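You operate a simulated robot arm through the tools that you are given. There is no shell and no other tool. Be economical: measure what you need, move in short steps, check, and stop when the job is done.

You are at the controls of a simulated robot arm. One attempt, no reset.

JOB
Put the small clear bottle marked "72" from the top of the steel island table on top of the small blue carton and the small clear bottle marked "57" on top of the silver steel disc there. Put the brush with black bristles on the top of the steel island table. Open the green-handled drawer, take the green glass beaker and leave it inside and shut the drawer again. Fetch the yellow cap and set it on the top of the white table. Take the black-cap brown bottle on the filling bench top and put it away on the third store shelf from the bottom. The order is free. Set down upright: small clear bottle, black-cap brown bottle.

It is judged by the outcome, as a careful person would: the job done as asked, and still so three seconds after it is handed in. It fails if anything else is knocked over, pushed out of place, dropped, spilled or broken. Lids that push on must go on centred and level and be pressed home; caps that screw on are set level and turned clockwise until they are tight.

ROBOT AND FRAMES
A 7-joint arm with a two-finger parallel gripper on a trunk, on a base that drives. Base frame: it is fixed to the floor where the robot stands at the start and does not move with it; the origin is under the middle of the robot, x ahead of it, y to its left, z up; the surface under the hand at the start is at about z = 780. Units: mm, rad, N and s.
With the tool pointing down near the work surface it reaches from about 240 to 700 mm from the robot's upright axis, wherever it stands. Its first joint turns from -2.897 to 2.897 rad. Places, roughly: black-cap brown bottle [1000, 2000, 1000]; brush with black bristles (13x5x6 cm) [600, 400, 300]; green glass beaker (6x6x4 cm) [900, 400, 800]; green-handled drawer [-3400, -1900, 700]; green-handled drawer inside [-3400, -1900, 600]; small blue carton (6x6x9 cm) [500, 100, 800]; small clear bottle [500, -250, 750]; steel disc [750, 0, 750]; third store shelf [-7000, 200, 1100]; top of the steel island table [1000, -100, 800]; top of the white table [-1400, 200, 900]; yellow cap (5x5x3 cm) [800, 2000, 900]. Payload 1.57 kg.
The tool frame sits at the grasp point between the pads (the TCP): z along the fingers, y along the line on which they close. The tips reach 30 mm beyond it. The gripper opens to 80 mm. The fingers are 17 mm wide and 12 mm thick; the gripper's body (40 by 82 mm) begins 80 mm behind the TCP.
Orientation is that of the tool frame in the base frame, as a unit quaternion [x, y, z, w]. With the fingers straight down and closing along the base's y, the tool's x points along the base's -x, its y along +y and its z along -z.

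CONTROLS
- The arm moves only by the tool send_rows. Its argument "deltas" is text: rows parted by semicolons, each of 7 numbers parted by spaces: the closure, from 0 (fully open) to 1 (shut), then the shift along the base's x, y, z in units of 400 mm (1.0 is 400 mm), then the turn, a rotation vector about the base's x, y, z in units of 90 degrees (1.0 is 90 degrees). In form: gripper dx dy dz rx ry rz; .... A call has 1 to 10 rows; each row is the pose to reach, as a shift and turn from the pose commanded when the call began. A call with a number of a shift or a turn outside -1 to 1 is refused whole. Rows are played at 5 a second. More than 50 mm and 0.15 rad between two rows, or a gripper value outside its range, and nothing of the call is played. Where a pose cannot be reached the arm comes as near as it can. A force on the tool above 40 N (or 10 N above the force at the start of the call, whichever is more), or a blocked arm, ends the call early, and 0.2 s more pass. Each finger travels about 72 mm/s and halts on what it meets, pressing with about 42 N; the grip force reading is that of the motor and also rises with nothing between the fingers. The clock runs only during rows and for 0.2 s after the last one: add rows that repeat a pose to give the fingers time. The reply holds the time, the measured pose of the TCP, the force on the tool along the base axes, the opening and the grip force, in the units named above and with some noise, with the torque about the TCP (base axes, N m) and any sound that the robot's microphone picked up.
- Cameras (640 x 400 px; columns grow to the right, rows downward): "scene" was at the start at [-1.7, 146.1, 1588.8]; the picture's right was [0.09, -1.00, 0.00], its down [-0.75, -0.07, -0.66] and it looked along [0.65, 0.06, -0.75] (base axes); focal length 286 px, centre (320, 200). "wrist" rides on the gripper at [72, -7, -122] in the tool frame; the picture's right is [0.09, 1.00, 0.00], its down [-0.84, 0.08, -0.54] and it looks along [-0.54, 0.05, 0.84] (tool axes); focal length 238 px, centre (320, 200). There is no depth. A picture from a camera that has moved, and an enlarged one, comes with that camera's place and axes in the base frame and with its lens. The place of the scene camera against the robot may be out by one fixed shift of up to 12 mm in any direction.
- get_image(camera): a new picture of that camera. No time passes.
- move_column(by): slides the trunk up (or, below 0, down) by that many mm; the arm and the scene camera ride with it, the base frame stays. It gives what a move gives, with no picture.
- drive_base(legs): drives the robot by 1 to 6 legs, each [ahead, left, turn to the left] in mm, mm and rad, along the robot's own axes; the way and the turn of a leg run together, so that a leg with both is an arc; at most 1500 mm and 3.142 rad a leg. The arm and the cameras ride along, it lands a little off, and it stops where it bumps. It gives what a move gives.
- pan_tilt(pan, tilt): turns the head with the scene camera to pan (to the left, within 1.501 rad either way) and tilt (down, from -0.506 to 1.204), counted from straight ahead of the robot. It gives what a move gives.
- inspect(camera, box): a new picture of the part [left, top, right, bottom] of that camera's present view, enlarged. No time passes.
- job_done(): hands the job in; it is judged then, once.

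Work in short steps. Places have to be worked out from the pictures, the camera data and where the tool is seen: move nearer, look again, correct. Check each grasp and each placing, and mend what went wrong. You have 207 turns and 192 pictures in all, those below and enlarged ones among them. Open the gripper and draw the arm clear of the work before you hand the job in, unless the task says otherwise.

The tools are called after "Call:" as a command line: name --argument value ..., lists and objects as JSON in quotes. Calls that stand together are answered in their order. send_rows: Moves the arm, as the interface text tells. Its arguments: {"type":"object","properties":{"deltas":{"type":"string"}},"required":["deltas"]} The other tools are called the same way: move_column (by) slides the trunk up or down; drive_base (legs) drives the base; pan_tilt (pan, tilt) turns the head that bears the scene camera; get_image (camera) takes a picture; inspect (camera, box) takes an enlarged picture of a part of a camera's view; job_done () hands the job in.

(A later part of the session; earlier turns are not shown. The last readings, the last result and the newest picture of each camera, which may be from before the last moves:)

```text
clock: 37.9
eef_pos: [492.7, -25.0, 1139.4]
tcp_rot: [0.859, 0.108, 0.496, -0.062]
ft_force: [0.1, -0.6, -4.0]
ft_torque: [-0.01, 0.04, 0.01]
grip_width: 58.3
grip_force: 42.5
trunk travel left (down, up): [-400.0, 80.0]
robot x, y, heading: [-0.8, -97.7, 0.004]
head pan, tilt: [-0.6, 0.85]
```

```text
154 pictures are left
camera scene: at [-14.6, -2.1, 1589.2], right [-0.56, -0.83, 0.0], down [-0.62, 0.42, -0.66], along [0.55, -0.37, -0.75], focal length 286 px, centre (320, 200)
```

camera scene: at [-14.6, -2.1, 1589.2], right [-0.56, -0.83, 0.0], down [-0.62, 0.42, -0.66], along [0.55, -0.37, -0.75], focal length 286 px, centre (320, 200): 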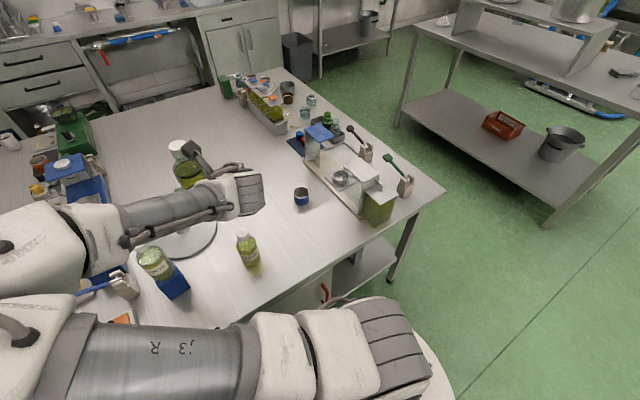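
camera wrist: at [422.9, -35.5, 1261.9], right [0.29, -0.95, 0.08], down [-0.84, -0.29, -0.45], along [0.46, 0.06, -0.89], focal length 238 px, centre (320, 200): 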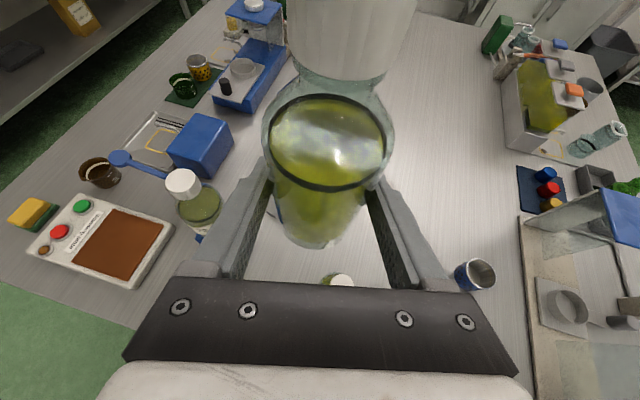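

Bottle 57 is upright in hand, tool 30° below horizontal. Move the hand aside to inspect the disc's profile before placing.

Call:
send_rows --deltas "1 0 -0.1 -0.06 0 0 0;1 0 -0.2 -0.12 0 0 0;1 0 -0.3 -0.18 0 0 0;1 0 -0.4 -0.2 0 0 0;1 0 -0.4 -0.2 0 0 0"

Call:
get_image --camera "wrist"

Call:
inspect --camera "scene" --box '[130, 170, 250, 270]'

```text
clock: 39.0
eef_pos: [492.6, -185.8, 1059.7]
tcp_rot: [0.859, 0.107, 0.497, -0.062]
ft_force: [0.4, 0.1, -3.8]
ft_torque: [-0.01, 0.02, 0.04]
grip_width: 58.3
grip_force: 42.0
trunk travel left (down, up): [-400.0, 80.0]
robot x, y, heading: [1.5, -96.8, 0.003]
head pan, tilt: [-0.6, 0.85]
```

```text
153 pictures are left
camera wrist: at [422.8, -196.4, 1181.3], right [0.29, -0.95, 0.08], down [-0.84, -0.29, -0.45], along [0.46, 0.06, -0.89], focal length 238 px, centre (320, 200)
```

wrist: 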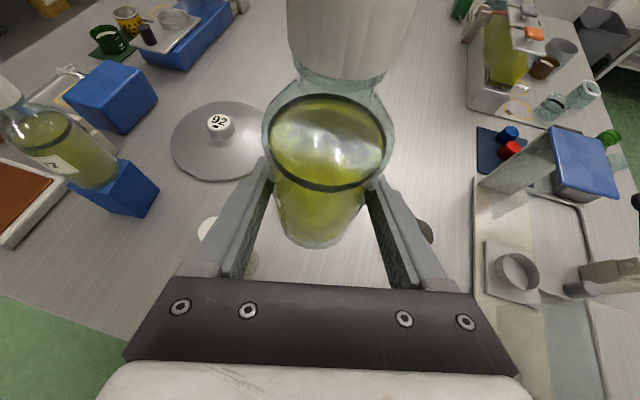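

```text
4.00 times, centred on (190, 220) of scene
camera zoom: at [-14.6, -2.4, 1589.2], right [-0.56, -0.83, 0.0], down [-0.62, 0.42, -0.66], along [0.55, -0.37, -0.75], focal length 1144 px, centre (840, 120)
```

zoom: 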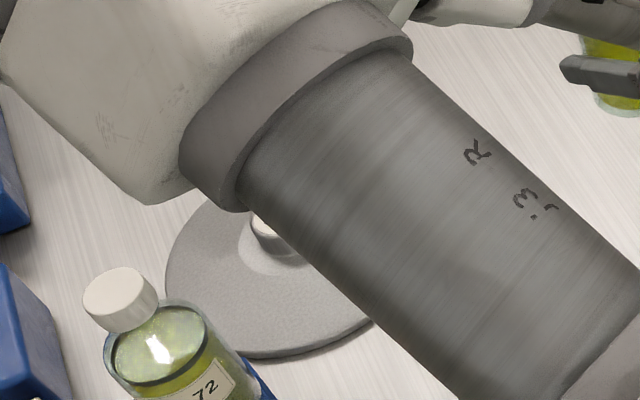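

Call:
inspect --camera "wrist" --box '[155, 90, 285, 190]'

```text
4.00 times, centred on (220, 140) of wrist
camera zoom: at [422.8, -196.4, 1181.3], right [0.29, -0.95, 0.08], down [-0.84, -0.29, -0.45], along [0.46, 0.06, -0.89], focal length 953 px, centre (720, 440)
```

zoom: 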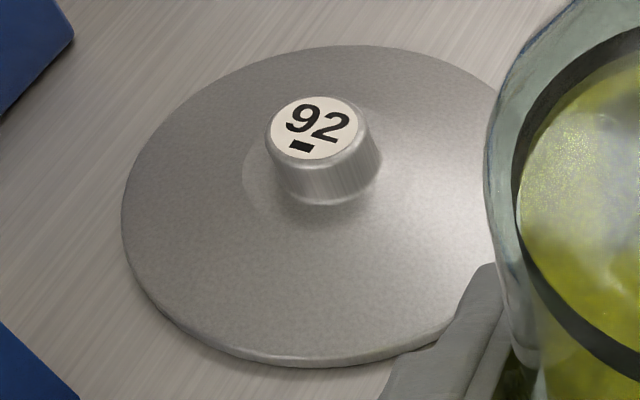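

Triangulation: knob "92" top is at about (700,60,830), flat ~43 mm wide; the ring beside it is narrower than the bottle base, which is why it tipped. The flat knob top at the disc's centre gives a level, stable seat. Move toward it high up and check arm clearance.

Call:
send_rows --deltas "1 0.08 0.09 0 0 0 0;1 0.16 0.18 0 0 0 0;1 0.24 0.27 0 0 0 0;1 0.32 0.36 0 0 0 0;1 0.4 0.45 0 0 0 0;1 0.45 0.54 0 0 0 0;1 0.5 0.61 0 0 0 0;1 0.5 0.61 0 0 0 0"

Call:
pan_tilt --pan 0.1 --tilt 0.8

Call:
get_image --camera "scene"

Call:
get_image --camera "wrist"

```text
clock: 40.9
eef_pos: [693.0, 58.0, 1057.5]
tcp_rot: [0.86, 0.107, 0.496, -0.061]
ft_force: [-0.2, -1.3, -3.7]
ft_torque: [-0.03, 0.02, 0.05]
grip_width: 58.5
grip_force: 42.5
trunk travel left (down, up): [-400.0, 80.0]
robot x, y, heading: [1.2, -98.1, 0.005]
head pan, tilt: [-0.6, 0.85]
```

```text
clock: 41.9
eef_pos: [692.2, 57.3, 1059.7]
tcp_rot: [0.859, 0.107, 0.497, -0.062]
ft_force: [-0.9, -1.2, -4.1]
ft_torque: [0.0, 0.05, 0.01]
grip_width: 58.5
grip_force: 42.4
trunk travel left (down, up): [-400.0, 80.0]
robot x, y, heading: [-2.0, -93.4, 0.004]
head pan, tilt: [0.099, 0.799]
```

```text
150 pictures are left
camera scene: at [1.1, 50.1, 1593.2], right [0.1, -0.99, 0.0], down [-0.71, -0.07, -0.7], along [0.69, 0.07, -0.72], focal length 286 px, centre (320, 200)
```

scene: 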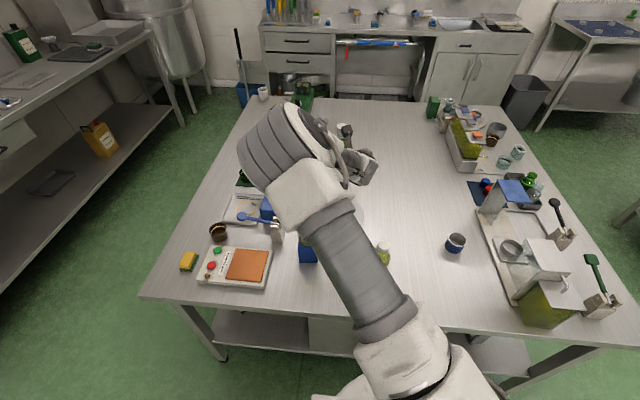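

```text
149 pictures are left
camera wrist: at [623.8, 47.3, 1181.4], right [0.29, -0.95, 0.08], down [-0.84, -0.29, -0.45], along [0.46, 0.06, -0.89], focal length 238 px, centre (320, 200)
```

wrist: 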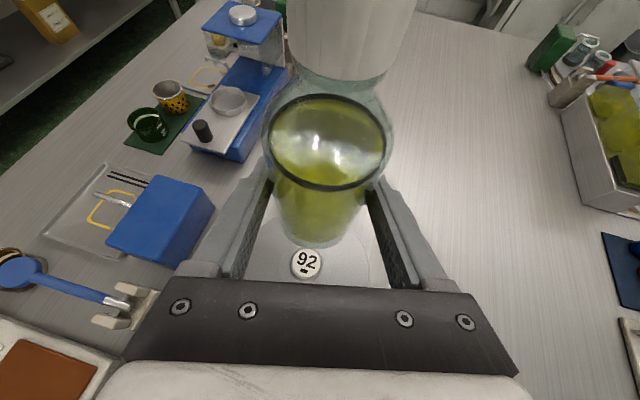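

Lowering here would bring the forearm near bottle 72, so I'll stand bottle 57 on clear table at about (500,-250), then re-grasp it from above.

Call:
send_rows --deltas "1 -0.06 -0.1 0 0 0 -0.04;1 -0.12 -0.2 0 0 0 -0.08;1 -0.18 -0.3 0 0 0 -0.12;1 -0.24 -0.4 0 0 0 -0.16;1 -0.3 -0.5 0 0 0 -0.21;1 -0.36 -0.6 0 0 0 -0.26;1 -0.42 -0.69 -0.05 0 0 -0.3;1 -0.48 -0.77 -0.1 0 0 -0.333;1 -0.48 -0.77 -0.2 0 0 -0.333;1 -0.48 -0.77 -0.3 0 0 -0.333"

Call:
get_image --camera "scene"

Call:
get_image --camera "wrist"

```text
clock: 44.1
eef_pos: [501.5, -250.7, 938.9]
tcp_rot: [0.857, -0.118, 0.497, 0.068]
ft_force: [0.9, -0.4, -3.9]
ft_torque: [0.01, 0.05, 0.01]
grip_width: 58.7
grip_force: 41.5
trunk travel left (down, up): [-400.0, 80.0]
robot x, y, heading: [1.6, -95.6, 0.002]
head pan, tilt: [0.099, 0.799]
```

```text
148 pictures are left
camera scene: at [1.1, 50.1, 1593.3], right [0.1, -0.99, 0.0], down [-0.71, -0.07, -0.7], along [0.69, 0.07, -0.72], focal length 286 px, centre (320, 200)
```

scene: 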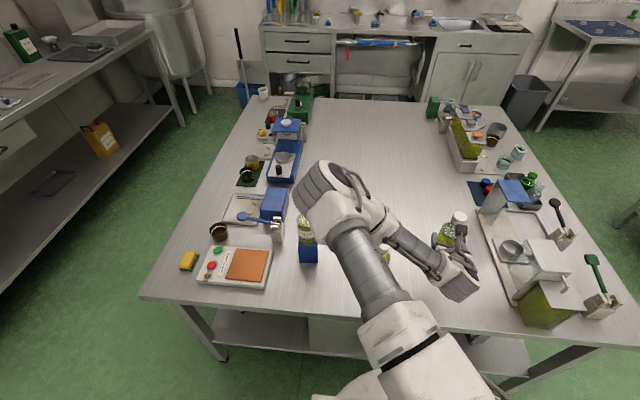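

```text
147 pictures are left
camera wrist: at [434.6, -225.6, 1060.9], right [-0.23, -0.97, 0.08], down [-0.87, 0.17, -0.46], along [0.43, -0.17, -0.89], focal length 238 px, centre (320, 200)
```

wrist: 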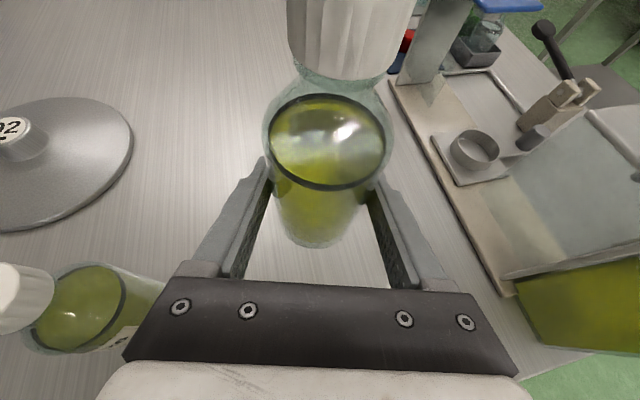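

Clear below. Lower to the table with contact sensing.

Call:
send_rows --deltas "1 0 0 -0.09 0 0 0;1 0 0 -0.18 0 0 0;1 0 0 -0.235 0 0 0;1 0 0 -0.25 0 0 0;1 0 0 -0.255 0 0 0;1 0 0 -0.26 0 0 0;1 0 0 -0.265 0 0 0"

Call:
get_image --camera "wrist"

Call:
inspect --camera "scene" --box '[360, 180, 520, 310]'

```text
clock: 45.7
eef_pos: [499.6, -249.8, 833.8]
tcp_rot: [0.858, -0.118, 0.496, 0.068]
ft_force: [0.5, -0.8, -3.6]
ft_torque: [0.0, 0.01, 0.01]
grip_width: 58.3
grip_force: 42.1
trunk travel left (down, up): [-400.0, 80.0]
robot x, y, heading: [0.8, -99.5, -0.001]
head pan, tilt: [0.099, 0.799]
```

```text
146 pictures are left
camera wrist: at [434.9, -224.0, 955.6], right [-0.23, -0.97, 0.08], down [-0.88, 0.17, -0.45], along [0.43, -0.17, -0.89], focal length 238 px, centre (320, 200)
```

wrist: 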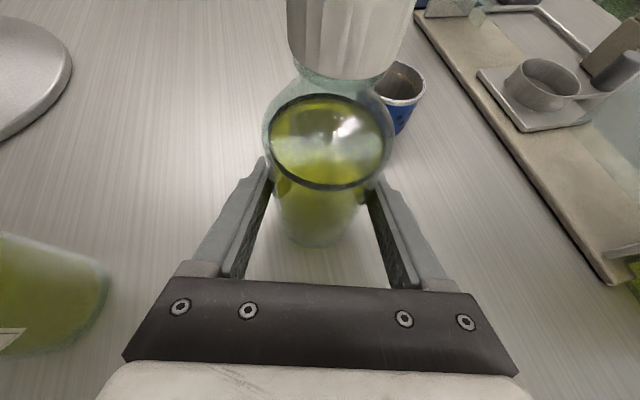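

```text
3.08 times, centred on (440, 245) of scene
camera zoom: at [1.0, 50.0, 1593.2], right [0.1, -0.99, 0.0], down [-0.71, -0.07, -0.7], along [0.69, 0.07, -0.72], focal length 880 px, centre (-49, 62)
```

zoom: 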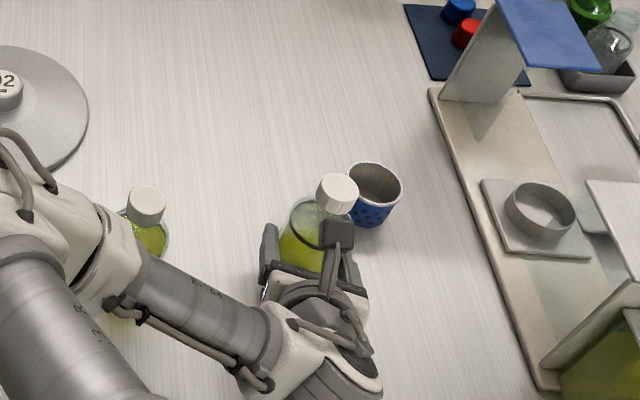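

Not yet touching; continue a few mm.

Call:
send_rows --deltas "1 0 0 -0.005 0 0 0;1 0 0 -0.01 0 0 0;1 0 0 -0.015 0 0 0;1 0 0 -0.02 0 0 0"

```text
clock: 46.7
eef_pos: [499.3, -250.2, 827.6]
tcp_rot: [0.857, -0.119, 0.496, 0.07]
ft_force: [-4.3, 2.6, 11.2]
ft_torque: [-0.09, 0.4, -0.04]
grip_width: 58.4
grip_force: 41.6
trunk travel left (down, up): [-400.0, 80.0]
robot x, y, heading: [0.4, -95.3, 0.002]
head pan, tilt: [0.099, 0.799]
```

Contact at z≈828. Open fully in place and look.

Call:
send_rows --deltas "0.6 0 0 0.002 0 0 0;0.2 0 0 0.002 0 0 0;0 0 0 0.002 0 0 0;0 0 0 0.002 0 0 0"

Call:
get_image --camera "wrist"

```text
clock: 47.7
eef_pos: [499.4, -249.9, 825.0]
tcp_rot: [0.858, -0.119, 0.495, 0.069]
ft_force: [0.8, -0.8, -0.5]
ft_torque: [-0.03, 0.01, -0.01]
grip_width: 80.1
grip_force: 0.1
trunk travel left (down, up): [-400.0, 80.0]
robot x, y, heading: [1.9, -95.9, 0.004]
head pan, tilt: [0.099, 0.799]
```

```text
144 pictures are left
camera wrist: at [434.6, -224.2, 948.9], right [-0.23, -0.97, 0.08], down [-0.88, 0.17, -0.45], along [0.43, -0.17, -0.89], focal length 238 px, centre (320, 200)
```

wrist: 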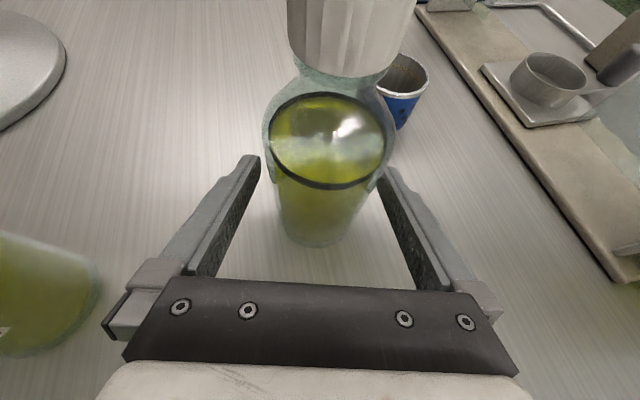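

It stands. Withdraw along the tool axis, then rise.

Call:
send_rows --deltas "0 -0.08 0.023 0.048 0 0 0;0 -0.16 0.046 0.096 0 0 0;0 -0.25 0.072 0.15 0 0 0;0 -0.27 0.075 0.26 0 0 0;0 -0.27 0.075 0.36 0 0 0;0 -0.27 0.075 0.46 0 0 0;0 -0.27 0.075 0.56 0 0 0;0 -0.27 0.075 0.66 0 0 0"

Call:
get_image --camera "scene"

```text
clock: 49.5
eef_pos: [456.1, -244.2, 1093.0]
tcp_rot: [0.858, -0.119, 0.495, 0.069]
ft_force: [-0.5, -0.3, -0.1]
ft_torque: [0.0, -0.02, 0.0]
grip_width: 79.7
grip_force: 0.0
out of reach, approached as far as the arm can: row 4, 5, 6, 7, 8
trunk travel left (down, up): [-400.0, 80.0]
robot x, y, heading: [-0.9, -99.0, 0.003]
head pan, tilt: [0.099, 0.799]
```

```text
143 pictures are left
camera scene: at [0.4, 50.0, 1593.1], right [0.1, -0.99, 0.0], down [-0.71, -0.07, -0.7], along [0.69, 0.07, -0.72], focal length 286 px, centre (320, 200)
```

scene: 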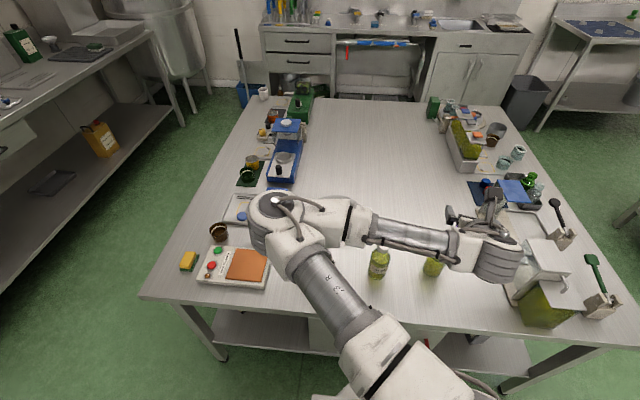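

Arm reached an awkward limit but nothing was touched. I'll unwind the roll back to the camera-near, tool-down posture (first 75°).

Call:
send_rows --deltas "0 0.02 0.02 0 0.0567 -0.0163 -0.0589;0 0.04 0.04 0 0.1133 -0.0325 -0.1178;0 0.06 0.06 0 0.17 -0.0488 -0.1768;0 0.08 0.08 0 0.2267 -0.065 -0.2357;0 0.1 0.1 0 0.2833 -0.0813 -0.2946;0 0.12 0.12 0 0.34 -0.0975 -0.3535;0 0.14 0.14 0 0.3967 -0.1138 -0.4124;0 0.14 0.16 0 0.4533 -0.13 -0.4713;0 0.14 0.18 0 0.51 -0.1463 -0.5303;0 0.14 0.2 0 0.5667 -0.1625 -0.5892"

Call:
get_image --camera "scene"

```text
clock: 51.7
eef_pos: [512.2, -165.0, 1089.8]
tcp_rot: [-0.598, 0.677, -0.416, 0.102]
ft_force: [0.0, 0.1, -0.7]
ft_torque: [0.02, -0.02, 0.0]
grip_width: 79.6
grip_force: 0.1
trunk travel left (down, up): [-400.0, 80.0]
robot x, y, heading: [0.5, -100.1, 0.007]
head pan, tilt: [0.099, 0.799]
```

```text
142 pictures are left
camera scene: at [0.7, 50.1, 1593.2], right [0.1, -0.99, 0.0], down [-0.71, -0.07, -0.7], along [0.69, 0.07, -0.72], focal length 286 px, centre (320, 200)
```

scene: 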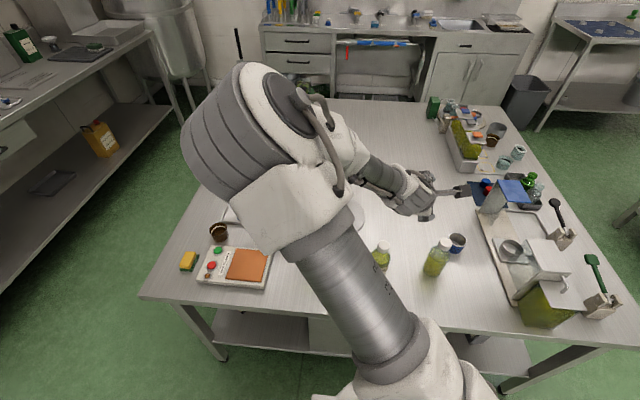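

Unwinding well, bottle 57 stands. Continue 75°.

Call:
send_rows --deltas "0 -0.02 0 0 0.0567 -0.0163 -0.0589;0 -0.04 0 0 0.1133 -0.0325 -0.1178;0 -0.06 0 0 0.17 -0.0488 -0.1768;0 -0.08 0 0 0.2267 -0.065 -0.2357;0 -0.1 0 0 0.2833 -0.0813 -0.2946;0 -0.1 0 0 0.34 -0.0975 -0.3535;0 -0.1 0 0 0.3967 -0.1138 -0.4124;0 -0.1 0 0 0.4533 -0.13 -0.4713;0 -0.1 0 0 0.51 -0.1463 -0.5303;0 -0.1 0 0 0.5667 -0.1625 -0.5892"

```text
clock: 53.9
eef_pos: [473.9, -165.4, 1090.0]
tcp_rot: [-0.092, 0.955, -0.163, 0.229]
ft_force: [-0.3, -0.2, 0.4]
ft_torque: [0.0, -0.02, 0.02]
grip_width: 79.9
grip_force: 0.1
trunk travel left (down, up): [-400.0, 80.0]
robot x, y, heading: [1.5, -93.5, 0.002]
head pan, tilt: [0.099, 0.799]
```

Restore straight-down orientation and move to view bottle 57 from above.

Call:
send_rows --deltas "0 -0.02 -0.04 -0.04 0.0421 0.0592 -0.0238;0 -0.04 -0.08 -0.08 0.0843 0.1184 -0.0476;0 -0.06 -0.12 -0.12 0.1264 0.1776 -0.0714;0 -0.08 -0.16 -0.17 0.1686 0.2368 -0.0952;0 -0.085 -0.2 -0.22 0.2107 0.296 -0.119;0 -0.085 -0.2125 -0.225 0.2107 0.296 -0.119;0 -0.085 -0.2125 -0.225 0.2107 0.296 -0.119"

Call:
get_image --camera "wrist"

Call:
get_image --camera "scene"

```text
clock: 55.5
eef_pos: [438.8, -249.2, 999.0]
tcp_rot: [-0.001, 1.0, -0.002, 0.0]
ft_force: [-0.1, 0.7, -0.4]
ft_torque: [0.02, -0.03, 0.0]
grip_width: 80.2
grip_force: 0.1
trunk travel left (down, up): [-400.0, 80.0]
robot x, y, heading: [-0.5, -98.8, 0.0]
head pan, tilt: [0.099, 0.799]
```

```text
141 pictures are left
camera wrist: at [367.2, -256.0, 1120.2], right [-0.09, 1.0, 0.0], down [0.84, 0.08, 0.54], along [0.54, 0.05, -0.84], focal length 238 px, centre (320, 200)
```

wrist: 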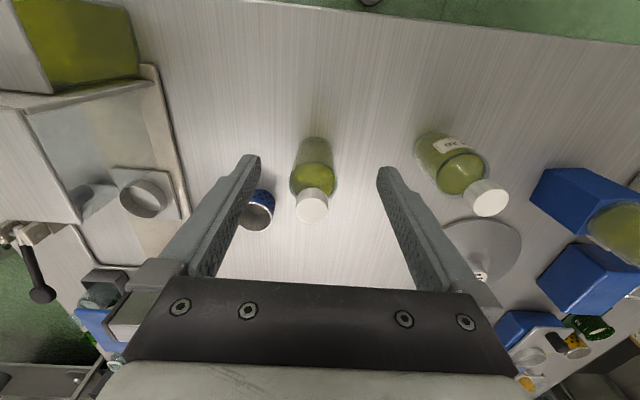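

```text
140 pictures are left
camera scene: at [0.7, 50.2, 1593.2], right [0.1, -0.99, 0.0], down [-0.71, -0.07, -0.7], along [0.69, 0.07, -0.72], focal length 286 px, centre (320, 200)
```

scene: 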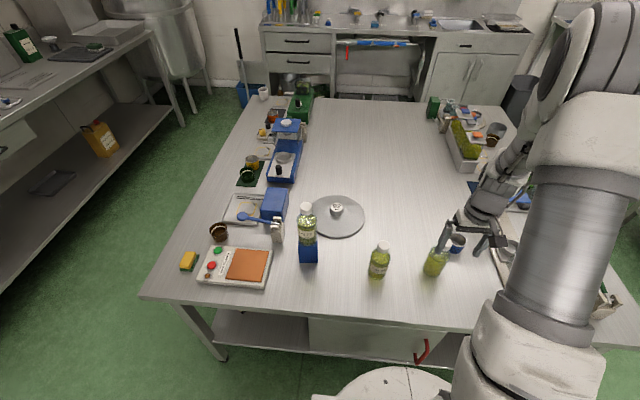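

Everything stands. Bottle 57 at ~(507,-250). Descend over it and grip.

Call:
send_rows --deltas "0 0.09 -0.002 0 0 0 0;0 0.17 -0.002 0 0 0 0;0 0.17 -0.002 -0.11 0 0 0;0 0.17 -0.002 -0.22 0 0 0;0 0.17 -0.002 -0.335 0 0 0;0 0.17 -0.002 -0.335 0 0 0;1 0.17 -0.002 -0.335 0 0 0;1 0.17 -0.002 -0.335 0 0 0;1 0.17 -0.002 -0.335 0 0 0"

Call:
get_image --camera "wrist"

```text
clock: 57.5
eef_pos: [507.7, -250.5, 867.1]
tcp_rot: [-0.001, 1.0, -0.001, 0.001]
ft_force: [1.6, -0.8, -0.2]
ft_torque: [0.01, -0.11, 0.0]
grip_width: 58.9
grip_force: 41.8
trunk travel left (down, up): [-400.0, 80.0]
robot x, y, heading: [-2.2, -98.4, 0.001]
head pan, tilt: [0.099, 0.799]
```

```text
139 pictures are left
camera wrist: at [436.0, -255.5, 988.6], right [-0.09, 1.0, 0.0], down [0.84, 0.08, 0.54], along [0.54, 0.05, -0.84], focal length 238 px, centre (320, 200)
```

wrist: 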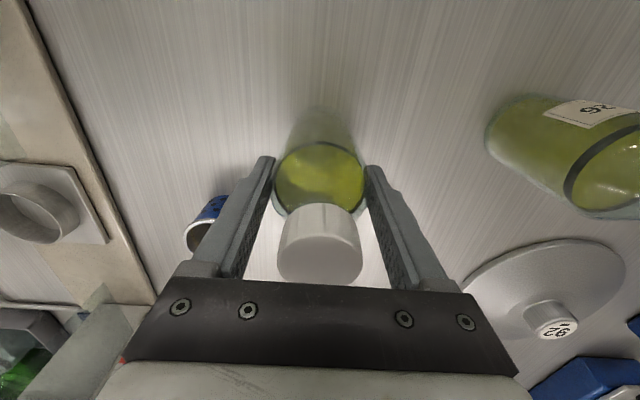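

Gripped. Lift and carry above the knob.

Call:
send_rows --deltas "1 0 0 0.11 0 0 0;1 0 0 0.22 0 0 0;1 0.06 0.1 0.3 0 0 0;1 0.12 0.2 0.31 0 0 0;1 0.18 0.3 0.31 0 0 0;1 0.24 0.4 0.31 0 0 0;1 0.3 0.5 0.31 0 0 0;1 0.36 0.6 0.31 0 0 0;1 0.42 0.69 0.31 0 0 0;1 0.48 0.776 0.31 0 0 0"

Call:
get_image --camera "wrist"

Call:
get_image --camera "scene"

```text
refused: row 3 steps farther than a row can; nothing moved
```

```text
138 pictures are left
camera wrist: at [436.0, -255.5, 988.6], right [-0.09, 1.0, 0.0], down [0.84, 0.08, 0.54], along [0.54, 0.05, -0.84], focal length 238 px, centre (320, 200)
```

wrist: 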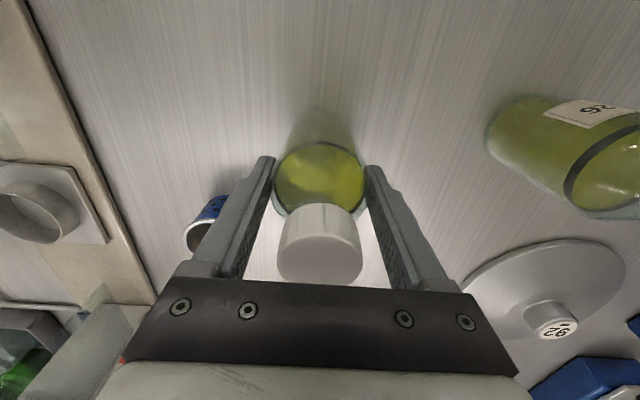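

```text
137 pictures are left
camera scene: at [0.9, 50.1, 1593.2], right [0.1, -0.99, 0.0], down [-0.71, -0.07, -0.7], along [0.69, 0.07, -0.72], focal length 286 px, centre (320, 200)
```

scene: 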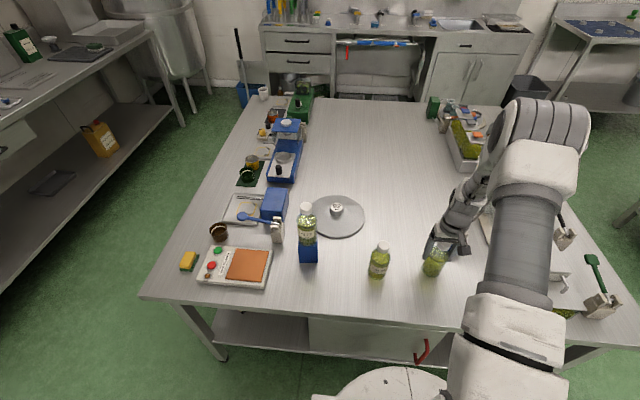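

Lift first (smaller steps), then shift the robot 40 ahead and 100 left for reach.

Call:
send_rows --deltas "1 0 0 0.1 0 0 0;1 0 0 0.2 0 0 0;1 0 0 0.31 0 0 0;1 0.04 0.08 0.36 0 0 0;1 0.08 0.16 0.36 0 0 0;1 0.12 0.24 0.36 0 0 0;1 0.16 0.32 0.36 0 0 0;1 0.2 0.4 0.36 0 0 0;1 0.2 0.4 0.36 0 0 0"

Call:
drive_base --legs '[[0, 100, 0], [40, 0, 0]]'

```text
clock: 59.5
eef_pos: [589.0, -90.5, 1008.4]
tcp_rot: [0.0, 1.0, -0.002, 0.0]
ft_force: [0.3, 0.3, -4.5]
ft_torque: [-0.01, 0.0, -0.01]
grip_width: 58.6
grip_force: 42.4
trunk travel left (down, up): [-400.0, 80.0]
robot x, y, heading: [-3.9, -102.9, -0.003]
head pan, tilt: [0.099, 0.799]
```

```text
clock: 61.5
eef_pos: [629.1, 9.3, 1009.4]
tcp_rot: [-0.001, 1.0, -0.002, -0.001]
ft_force: [0.5, -0.2, -3.4]
ft_torque: [0.03, -0.01, 0.01]
grip_width: 58.7
grip_force: 41.8
trunk travel left (down, up): [-400.0, 80.0]
robot x, y, heading: [41.0, 7.6, 0.005]
head pan, tilt: [0.099, 0.799]
```

No bump. Move above the knob and look.

Call:
send_rows --deltas "1 0.09 0.06 0 0 0 0;1 0.177 0.127 0 0 0 0;1 0.177 0.127 -0.1 0 0 0;1 0.177 0.127 -0.13 0 0 0;1 0.177 0.127 -0.13 0 0 0"

Call:
get_image --camera "wrist"

Call:
get_image --camera "scene"

```text
clock: 62.7
eef_pos: [700.5, 60.3, 957.2]
tcp_rot: [-0.001, 1.0, -0.002, 0.001]
ft_force: [0.2, 0.1, -3.7]
ft_torque: [0.0, -0.01, -0.02]
grip_width: 58.6
grip_force: 42.3
trunk travel left (down, up): [-400.0, 80.0]
robot x, y, heading: [38.3, 4.0, 0.002]
head pan, tilt: [0.099, 0.799]
```

```text
136 pictures are left
camera wrist: at [627.5, 54.5, 1078.1], right [-0.09, 1.0, 0.0], down [0.84, 0.08, 0.54], along [0.54, 0.05, -0.84], focal length 238 px, centre (320, 200)
```

wrist: 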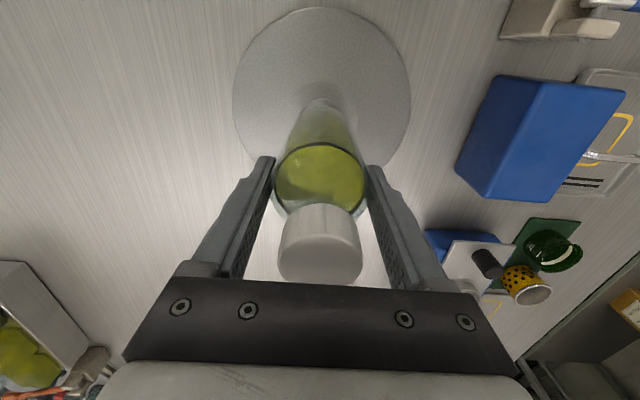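

```text
135 pictures are left
camera scene: at [41.3, 152.7, 1593.2], right [0.1, -0.99, 0.0], down [-0.71, -0.07, -0.7], along [0.69, 0.07, -0.72], focal length 286 px, centre (320, 200)
```

scene: 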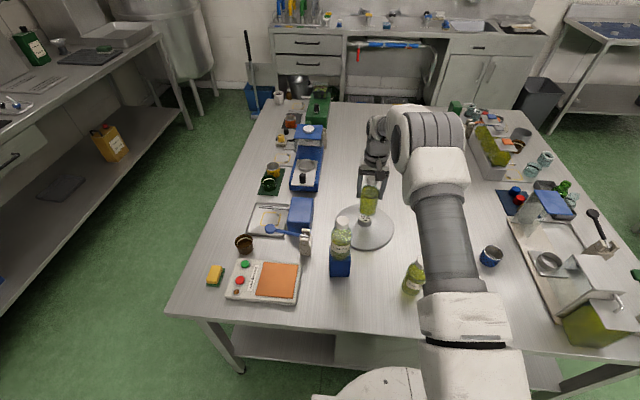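

Call:
inspect --camera "scene" --box '[320, 150, 430, 260]'

Call:
inspect --camera "wrist" --box '[260, 70, 380, 160]'

```text
3.64 times, centred on (375, 205) of scene
camera zoom: at [41.3, 152.7, 1593.2], right [0.1, -0.99, 0.0], down [-0.71, -0.07, -0.7], along [0.69, 0.07, -0.72], focal length 1040 px, centre (120, 182)
```

zoom: 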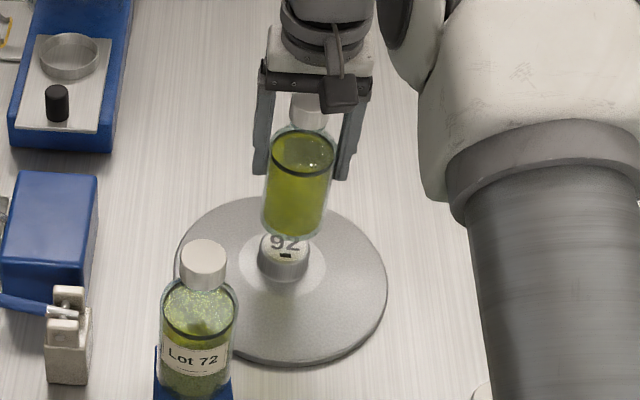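

```text
4.44 times, centred on (320, 115) of wrist
camera zoom: at [627.5, 54.5, 1078.1], right [-0.09, 1.0, 0.0], down [0.84, 0.08, 0.54], along [0.54, 0.05, -0.84], focal length 1059 px, centre (320, 578)
```

zoom: 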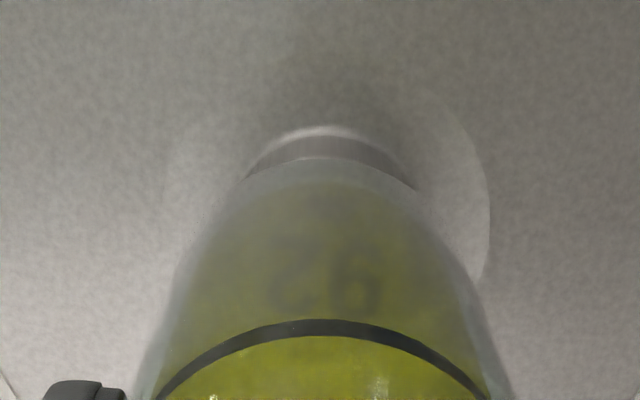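

Knob is ~4–5 mm further in x and ~2 mm in y than the bottle axis. Correct and lower with contact sensing.

Call:
send_rows --deltas "1 0.0125 0.006 0 0 0 0;1 0.0125 0.006 -0.04 0 0 0;1 0.0125 0.006 -0.065 0 0 0;1 0.0125 0.006 -0.075 0 0 0;1 0.0125 0.006 -0.08 0 0 0;1 0.0125 0.006 -0.085 0 0 0;1 0.0125 0.006 -0.09 0 0 0"

```text
clock: 64.3
eef_pos: [703.8, 64.0, 919.8]
tcp_rot: [0.0, 1.0, -0.002, 0.0]
ft_force: [0.4, 0.8, -3.9]
ft_torque: [-0.02, 0.0, 0.02]
grip_width: 58.7
grip_force: 41.8
trunk travel left (down, up): [-400.0, 80.0]
robot x, y, heading: [39.2, 7.3, 0.002]
head pan, tilt: [0.099, 0.799]
```

Call:
send_rows --deltas "1 0 0 -0.005 0 0 0;1 0 0 -0.01 0 0 0;1 0 0 -0.015 0 0 0;1 0 0 -0.02 0 0 0"

Call:
inspect --camera "scene" --box '[320, 150, 430, 260]'

```text
clock: 65.3
eef_pos: [704.3, 62.0, 916.6]
tcp_rot: [0.0, 1.0, -0.001, 0.003]
ft_force: [-6.1, -1.5, 27.5]
ft_torque: [0.09, 0.88, 0.24]
grip_width: 58.8
grip_force: 42.1
trunk travel left (down, up): [-400.0, 80.0]
robot x, y, heading: [36.1, 5.8, 0.005]
head pan, tilt: [0.099, 0.799]
```

```text
3.64 times, centred on (375, 205) of scene
camera zoom: at [37.9, 152.2, 1593.7], right [0.1, -0.99, 0.0], down [-0.71, -0.07, -0.7], along [0.7, 0.07, -0.72], focal length 1040 px, centre (120, 182)
```

zoom: 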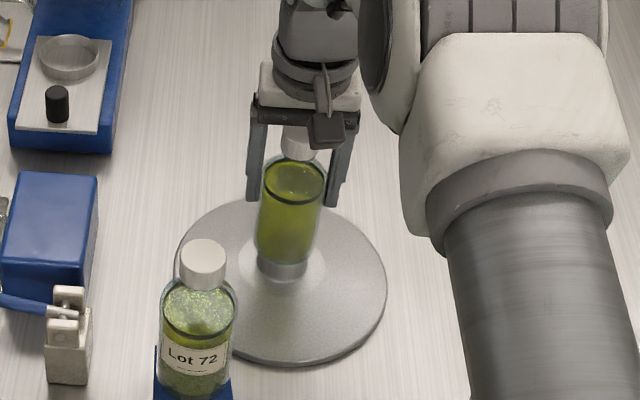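

Contact at knob top (z≈830) as expected. Relax the press, open fully in place and wait.

Call:
send_rows --deltas "1 0 0 0.008 0 0 0;1 0 0 0.01 0 0 0;0.5 0 0 0.01 0 0 0;0.2 0 0 0.01 0 0 0;0 0 0 0.01 0 0 0;0 0 0 0.01 0 0 0"

Call:
inspect --camera "scene" --box '[320, 150, 430, 260]'

Call:
get_image --camera "wrist"

```text
clock: 66.7
eef_pos: [703.1, 63.0, 917.1]
tcp_rot: [0.0, 1.0, -0.002, -0.001]
ft_force: [0.1, -0.1, -0.2]
ft_torque: [-0.01, -0.02, -0.01]
grip_width: 80.1
grip_force: 0.2
trunk travel left (down, up): [-400.0, 80.0]
robot x, y, heading: [39.7, 4.9, -0.001]
head pan, tilt: [0.099, 0.799]
```

```text
3.64 times, centred on (375, 205) of scene
camera zoom: at [41.0, 152.6, 1593.2], right [0.1, -0.99, 0.0], down [-0.71, -0.07, -0.7], along [0.69, 0.07, -0.72], focal length 1040 px, centre (120, 182)
```

zoom: 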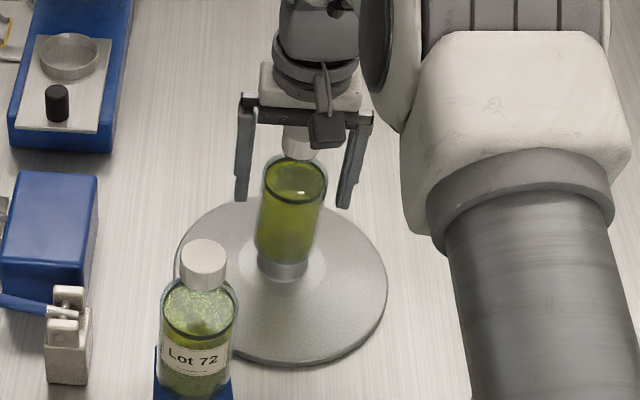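

```text
130 pictures are left
camera wrist: at [632.1, 56.7, 1037.6], right [-0.09, 1.0, 0.0], down [0.84, 0.08, 0.54], along [0.54, 0.05, -0.84], focal length 238 px, centre (320, 200)
```

wrist: 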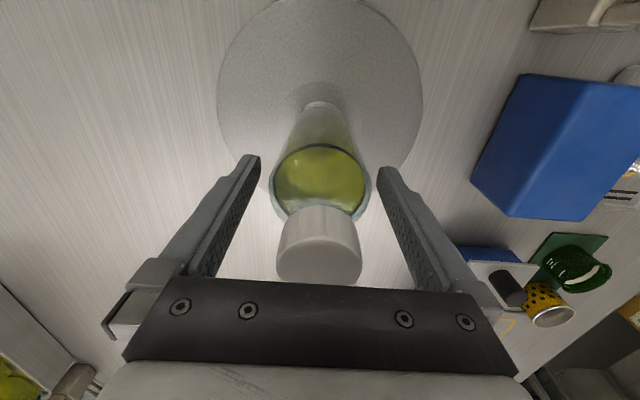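

Bottle 57 stands level on the knob. Rise straight up, slowly.

Call:
send_rows --deltas "0 0 0 0.03 0 0 0;0 0 0 0.07 0 0 0;0 0 0 0.13 0 0 0;0 0 0 0.22 0 0 0;0 0 0 0.32 0 0 0;0 0 0 0.42 0 0 0;0 0 0 0.5 0 0 0;0 -0.1 0 0.5 0 0 0;0 -0.2 0 0.5 0 0 0"

Call:
get_image --camera "scene"

```text
clock: 68.7
eef_pos: [622.9, 62.2, 1117.8]
tcp_rot: [0.0, 1.0, -0.002, 0.001]
ft_force: [-0.9, 0.0, 0.5]
ft_torque: [0.01, 0.02, -0.01]
grip_width: 80.1
grip_force: 0.0
trunk travel left (down, up): [-400.0, 80.0]
robot x, y, heading: [37.9, 5.1, -0.002]
head pan, tilt: [0.099, 0.799]
```

```text
129 pictures are left
camera scene: at [40.5, 152.6, 1593.2], right [0.1, -0.99, 0.0], down [-0.71, -0.07, -0.7], along [0.69, 0.07, -0.72], focal length 286 px, centre (320, 200)
```

scene: 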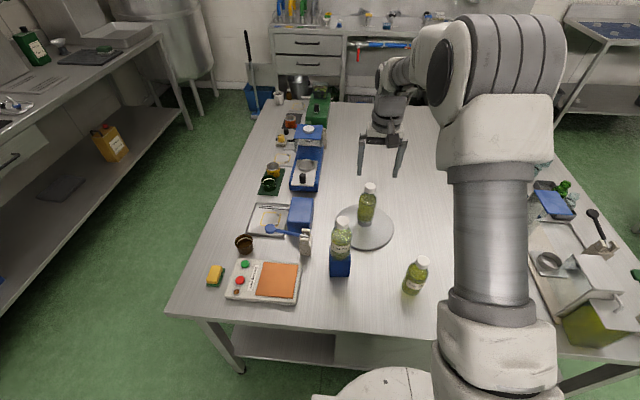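

Both bottles stand. Next the brush on the under-shelf: back away from the table, lower the trunk, and look under it.

Call:
drive_base --legs '[[-600, 250, 0]]'

Call:
move_column --by -350

Call:
pan_tilt --pan 0.0 --tilt 0.6

Call:
get_image --camera "scene"

```text
clock: 72.0
eef_pos: [192.7, 247.4, 1118.4]
tcp_rot: [-0.003, 1.0, -0.001, 0.003]
ft_force: [-0.1, -0.5, 0.1]
ft_torque: [-0.01, -0.05, 0.0]
grip_width: 79.8
grip_force: 0.1
trunk travel left (down, up): [-400.0, 80.0]
robot x, y, heading: [-394.9, 189.3, 0.004]
head pan, tilt: [0.099, 0.799]
stopped in leg 1: the robot was blocked; the commanded pose is now the measured one
```

```text
clock: 75.4
eef_pos: [193.2, 248.5, 768.8]
tcp_rot: [-0.003, 1.0, -0.001, 0.002]
ft_force: [-0.2, -0.7, -0.4]
ft_torque: [0.02, 0.0, 0.02]
grip_width: 80.1
grip_force: 0.0
trunk travel left (down, up): [-50.0, 430.0]
robot x, y, heading: [-389.3, 189.2, 0.007]
head pan, tilt: [0.099, 0.799]
```

```text
clock: 76.1
eef_pos: [192.4, 247.1, 767.9]
tcp_rot: [-0.003, 1.0, 0.0, 0.002]
ft_force: [0.6, 0.1, 0.0]
ft_torque: [0.01, 0.04, 0.0]
grip_width: 80.3
grip_force: 0.0
trunk travel left (down, up): [-50.0, 430.0]
robot x, y, heading: [-392.0, 187.6, 0.005]
head pan, tilt: [0.0, 0.6]
```

```text
128 pictures are left
camera scene: at [-382.3, 327.5, 1260.0], right [0.0, -1.0, 0.0], down [-0.57, 0.0, -0.82], along [0.82, 0.0, -0.57], focal length 286 px, centre (320, 200)
```

scene: 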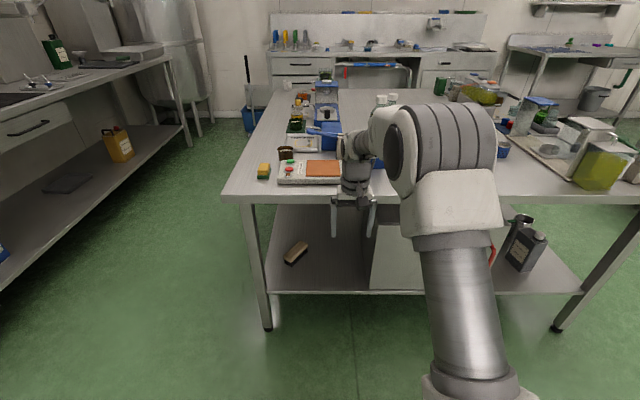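

The brush is seen on the under-shelf. Enlarge it.

Call:
inspect --camera "scene" --box '[230, 190, 380, 330]'

Call:
pan_tilt --pan 1.5 --tilt 0.5

Call:
get_image --camera "scene"

```text
2.86 times, centred on (305, 260) of scene
camera zoom: at [-382.3, 327.5, 1260.0], right [0.0, -1.0, 0.0], down [-0.57, 0.0, -0.82], along [0.82, 0.0, -0.57], focal length 817 px, centre (363, 29)
```

zoom: 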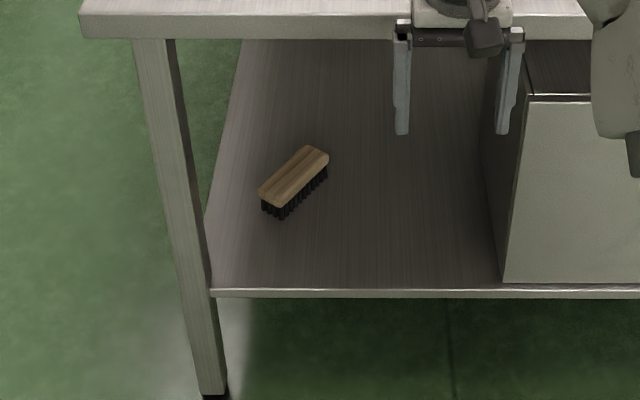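

```text
clock: 77.7
eef_pos: [192.4, 248.2, 768.4]
tcp_rot: [-0.001, 1.0, -0.001, 0.001]
ft_force: [-0.7, 0.4, 0.0]
ft_torque: [-0.05, 0.04, 0.0]
grip_width: 80.1
grip_force: 0.1
trunk travel left (down, up): [-50.0, 430.0]
robot x, y, heading: [-391.1, 187.3, 0.009]
head pan, tilt: [1.499, 0.499]
```

```text
126 pictures are left
camera scene: at [-464.5, 417.9, 1269.2], right [1.0, -0.07, 0.0], down [-0.03, -0.48, -0.88], along [0.06, 0.88, -0.48], focal length 286 px, centre (320, 200)
```

scene: 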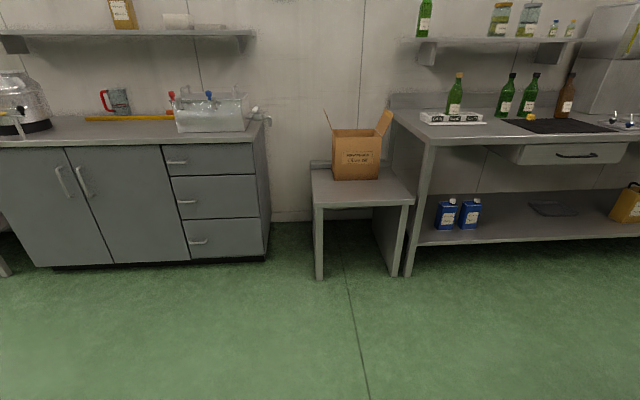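

Brush lies at about (552,438), wood top z≈325, long axis along (0.64,-0.76). It is best reached from the left aisle. Retract the arm first, then drive to about (500,1050) facing the table's left edge.

Call:
send_rows --deltas "0 -0.1 -0.02 0 0 0 0;0 -0.2 -0.04 0 0 0 0;0 -0.3 -0.06 0 0 0 0;0 -0.4 -0.08 0 0 0 0;0 -0.5 -0.1 0 0 0 0;0 -0.6 -0.12 0 0 0 0;0 -0.6 -0.12 0 0 0 0"

Call:
pan_tilt --pan 0.7 --tilt 0.55

Call:
get_image --camera "scene"

```text
clock: 79.3
eef_pos: [-49.2, 198.9, 771.1]
tcp_rot: [-0.002, 1.0, -0.001, 0.002]
ft_force: [0.9, -0.1, 0.2]
ft_torque: [0.0, 0.01, -0.02]
grip_width: 80.2
grip_force: 0.0
trunk travel left (down, up): [-50.0, 430.0]
robot x, y, heading: [-388.1, 187.5, 0.002]
head pan, tilt: [1.499, 0.499]
```

```text
clock: 80.4
eef_pos: [-49.2, 198.8, 770.5]
tcp_rot: [-0.002, 1.0, -0.001, 0.001]
ft_force: [-0.7, -0.7, -0.3]
ft_torque: [0.0, 0.04, 0.02]
grip_width: 80.0
grip_force: 0.1
trunk travel left (down, up): [-50.0, 430.0]
robot x, y, heading: [-393.1, 190.5, 0.005]
head pan, tilt: [0.7, 0.55]
```

```text
125 pictures are left
camera scene: at [-402.3, 385.3, 1264.6], right [0.65, -0.76, 0.0], down [-0.4, -0.34, -0.85], along [0.65, 0.55, -0.52], focal length 286 px, centre (320, 200)
```

scene: 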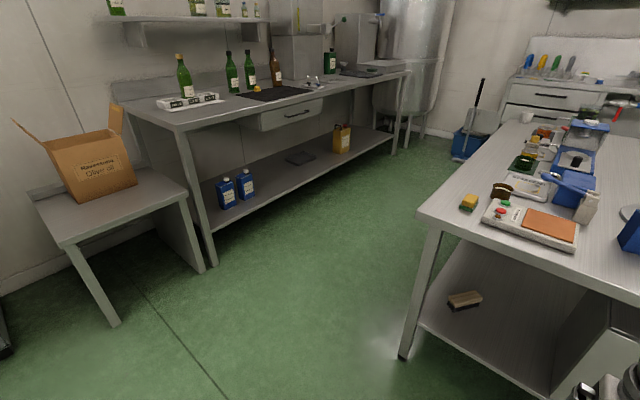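

Aisle is ~1100 mm wide and free. Drive left, ahead, and turn right to face the table.

Call:
drive_base --legs '[[0, 880, 0], [860, 0, 0], [0, 0, -1.571]]'

Call:
pan_tilt --pan 0.2 --tilt 0.75

Call:
get_image --camera "scene"

```text
clock: 97.9
eef_pos: [473.9, 704.0, 770.8]
tcp_rot: [0.703, 0.711, -0.002, 0.001]
ft_force: [0.0, -0.4, 0.3]
ft_torque: [0.02, 0.01, -0.05]
grip_width: 80.1
grip_force: 0.0
trunk travel left (down, up): [-50.0, 430.0]
robot x, y, heading: [457.2, 1048.9, -1.558]
head pan, tilt: [0.7, 0.55]
```

```text
clock: 98.8
eef_pos: [473.7, 704.6, 770.7]
tcp_rot: [0.703, 0.711, -0.002, 0.001]
ft_force: [-0.1, 0.4, -1.0]
ft_torque: [0.0, 0.06, 0.01]
grip_width: 80.1
grip_force: 0.1
trunk travel left (down, up): [-50.0, 430.0]
robot x, y, heading: [459.9, 1051.1, -1.562]
head pan, tilt: [0.201, 0.75]
```

```text
124 pictures are left
camera scene: at [617.2, 1046.8, 1247.2], right [-0.98, -0.21, 0.0], down [-0.14, 0.67, -0.73], along [0.15, -0.72, -0.68], focal length 286 px, centre (320, 200)
```

scene: 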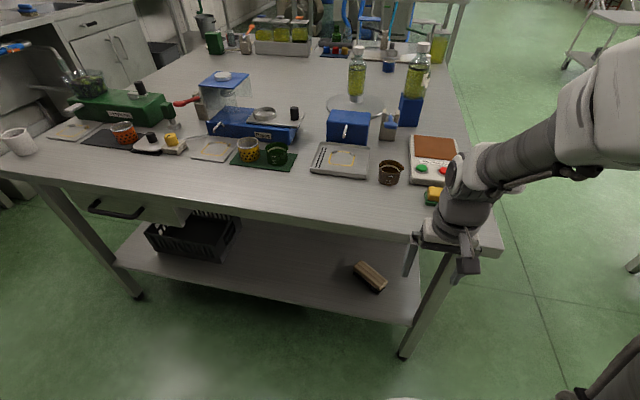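

Good view. Measure the brush and beaker from here.

Call:
inspect --camera "scene" --box '[300, 210, 460, 330]'

Call:
inspect --camera "scene" --box '[180, 100, 420, 220]'

```text
3.33 times, centred on (380, 270) of scene
camera zoom: at [617.2, 1046.8, 1247.2], right [-0.98, -0.21, 0.0], down [-0.14, 0.67, -0.73], along [0.15, -0.72, -0.68], focal length 953 px, centre (120, -33)
```

zoom: 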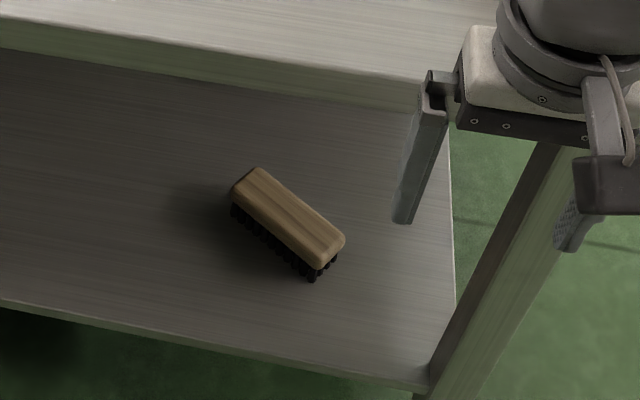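

```text
2.67 times, centred on (300, 160) of scene
camera zoom: at [617.2, 1046.8, 1247.2], right [-0.98, -0.21, 0.0], down [-0.14, 0.67, -0.73], along [0.15, -0.72, -0.68], focal length 763 px, centre (373, 307)
```

zoom: 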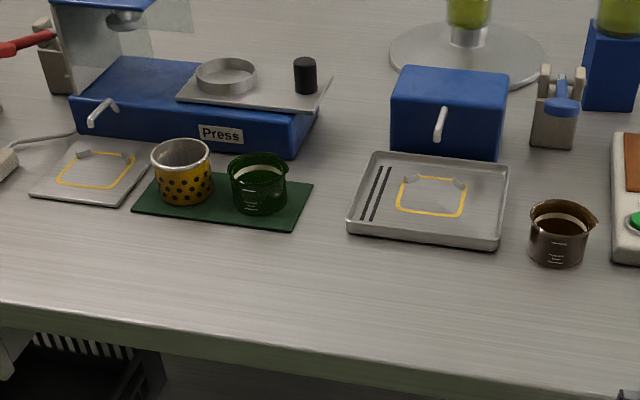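

Brush: centre ≈(547,440), axis heading ≈ -38°. Shift the robot left (+x) by 190 for clearance from the table leg, and lower the trunk fully.

Call:
drive_base --legs '[[0, 190, 0]]'

Call:
move_column --by -50

```text
clock: 100.8
eef_pos: [663.2, 705.5, 770.2]
tcp_rot: [0.704, 0.711, -0.002, 0.0]
ft_force: [-0.1, 0.3, 0.7]
ft_torque: [-0.02, -0.01, 0.02]
grip_width: 80.0
grip_force: 0.1
trunk travel left (down, up): [-50.0, 430.0]
robot x, y, heading: [652.0, 1045.6, -1.562]
head pan, tilt: [0.201, 0.75]
```

```text
clock: 101.8
eef_pos: [662.0, 707.8, 720.6]
tcp_rot: [0.703, 0.711, -0.002, 0.001]
ft_force: [-0.7, 0.4, 0.9]
ft_torque: [0.01, -0.02, 0.0]
grip_width: 79.9
grip_force: 0.0
trunk travel left (down, up): [0.0, 480.0]
robot x, y, heading: [650.4, 1048.3, -1.561]
head pan, tilt: [0.201, 0.75]
```

Now lower the hand beside the table while yawing 50° and tilting 20°, to a pre-approach at about (610,690,480).

Call:
send_rows --deltas "0 -0.02 -0.005 -0.085 -0.0296 -0.014 0.0778;0 -0.04 -0.01 -0.17 -0.0593 -0.0279 0.1556;0 -0.06 -0.015 -0.255 -0.0889 -0.0419 0.2334;0 -0.08 -0.02 -0.34 -0.1186 -0.0558 0.3112;0 -0.1 -0.025 -0.425 -0.1482 -0.0698 0.389;0 -0.12 -0.03 -0.51 -0.1779 -0.0837 0.4668;0 -0.13 -0.035 -0.6 -0.2075 -0.0977 0.5446;0 -0.13 -0.035 -0.6 -0.2075 -0.0977 0.5446"

Call:
get_image --camera "wrist"

Call:
get_image --camera "scene"

```text
clock: 103.6
eef_pos: [608.8, 692.5, 481.1]
tcp_rot: [0.336, 0.925, -0.061, 0.165]
ft_force: [0.8, 0.5, 0.1]
ft_torque: [0.03, -0.03, -0.02]
grip_width: 80.0
grip_force: 0.1
trunk travel left (down, up): [0.0, 480.0]
robot x, y, heading: [652.0, 1046.6, -1.569]
head pan, tilt: [0.201, 0.75]
```

```text
121 pictures are left
camera wrist: at [520.7, 757.9, 570.3], right [0.57, 0.82, -0.04], down [0.51, -0.32, 0.8], along [0.64, -0.47, -0.6], focal length 238 px, centre (320, 200)
```

wrist: 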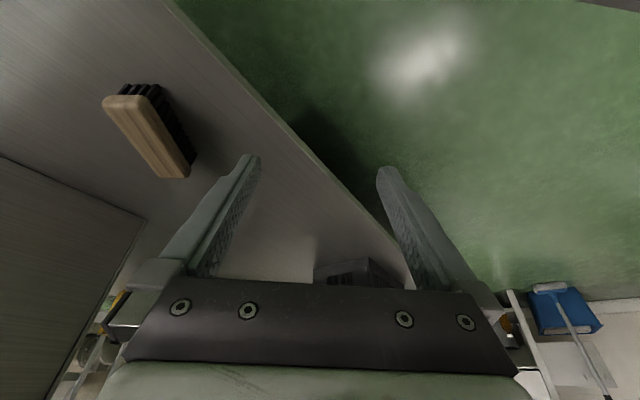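

```text
120 pictures are left
camera scene: at [807.2, 1048.4, 1197.2], right [-0.98, -0.21, 0.0], down [-0.14, 0.67, -0.73], along [0.15, -0.72, -0.68], focal length 286 px, centre (320, 200)
```

scene: 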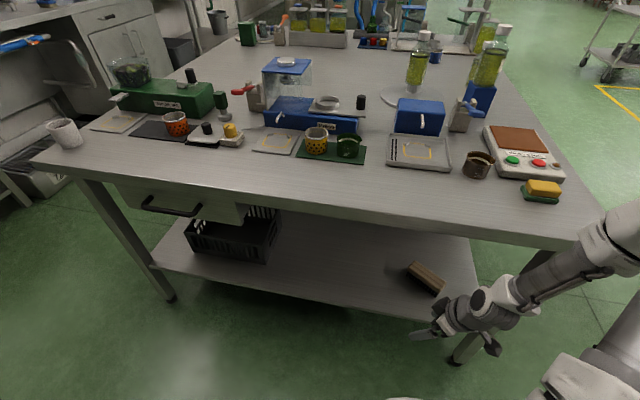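

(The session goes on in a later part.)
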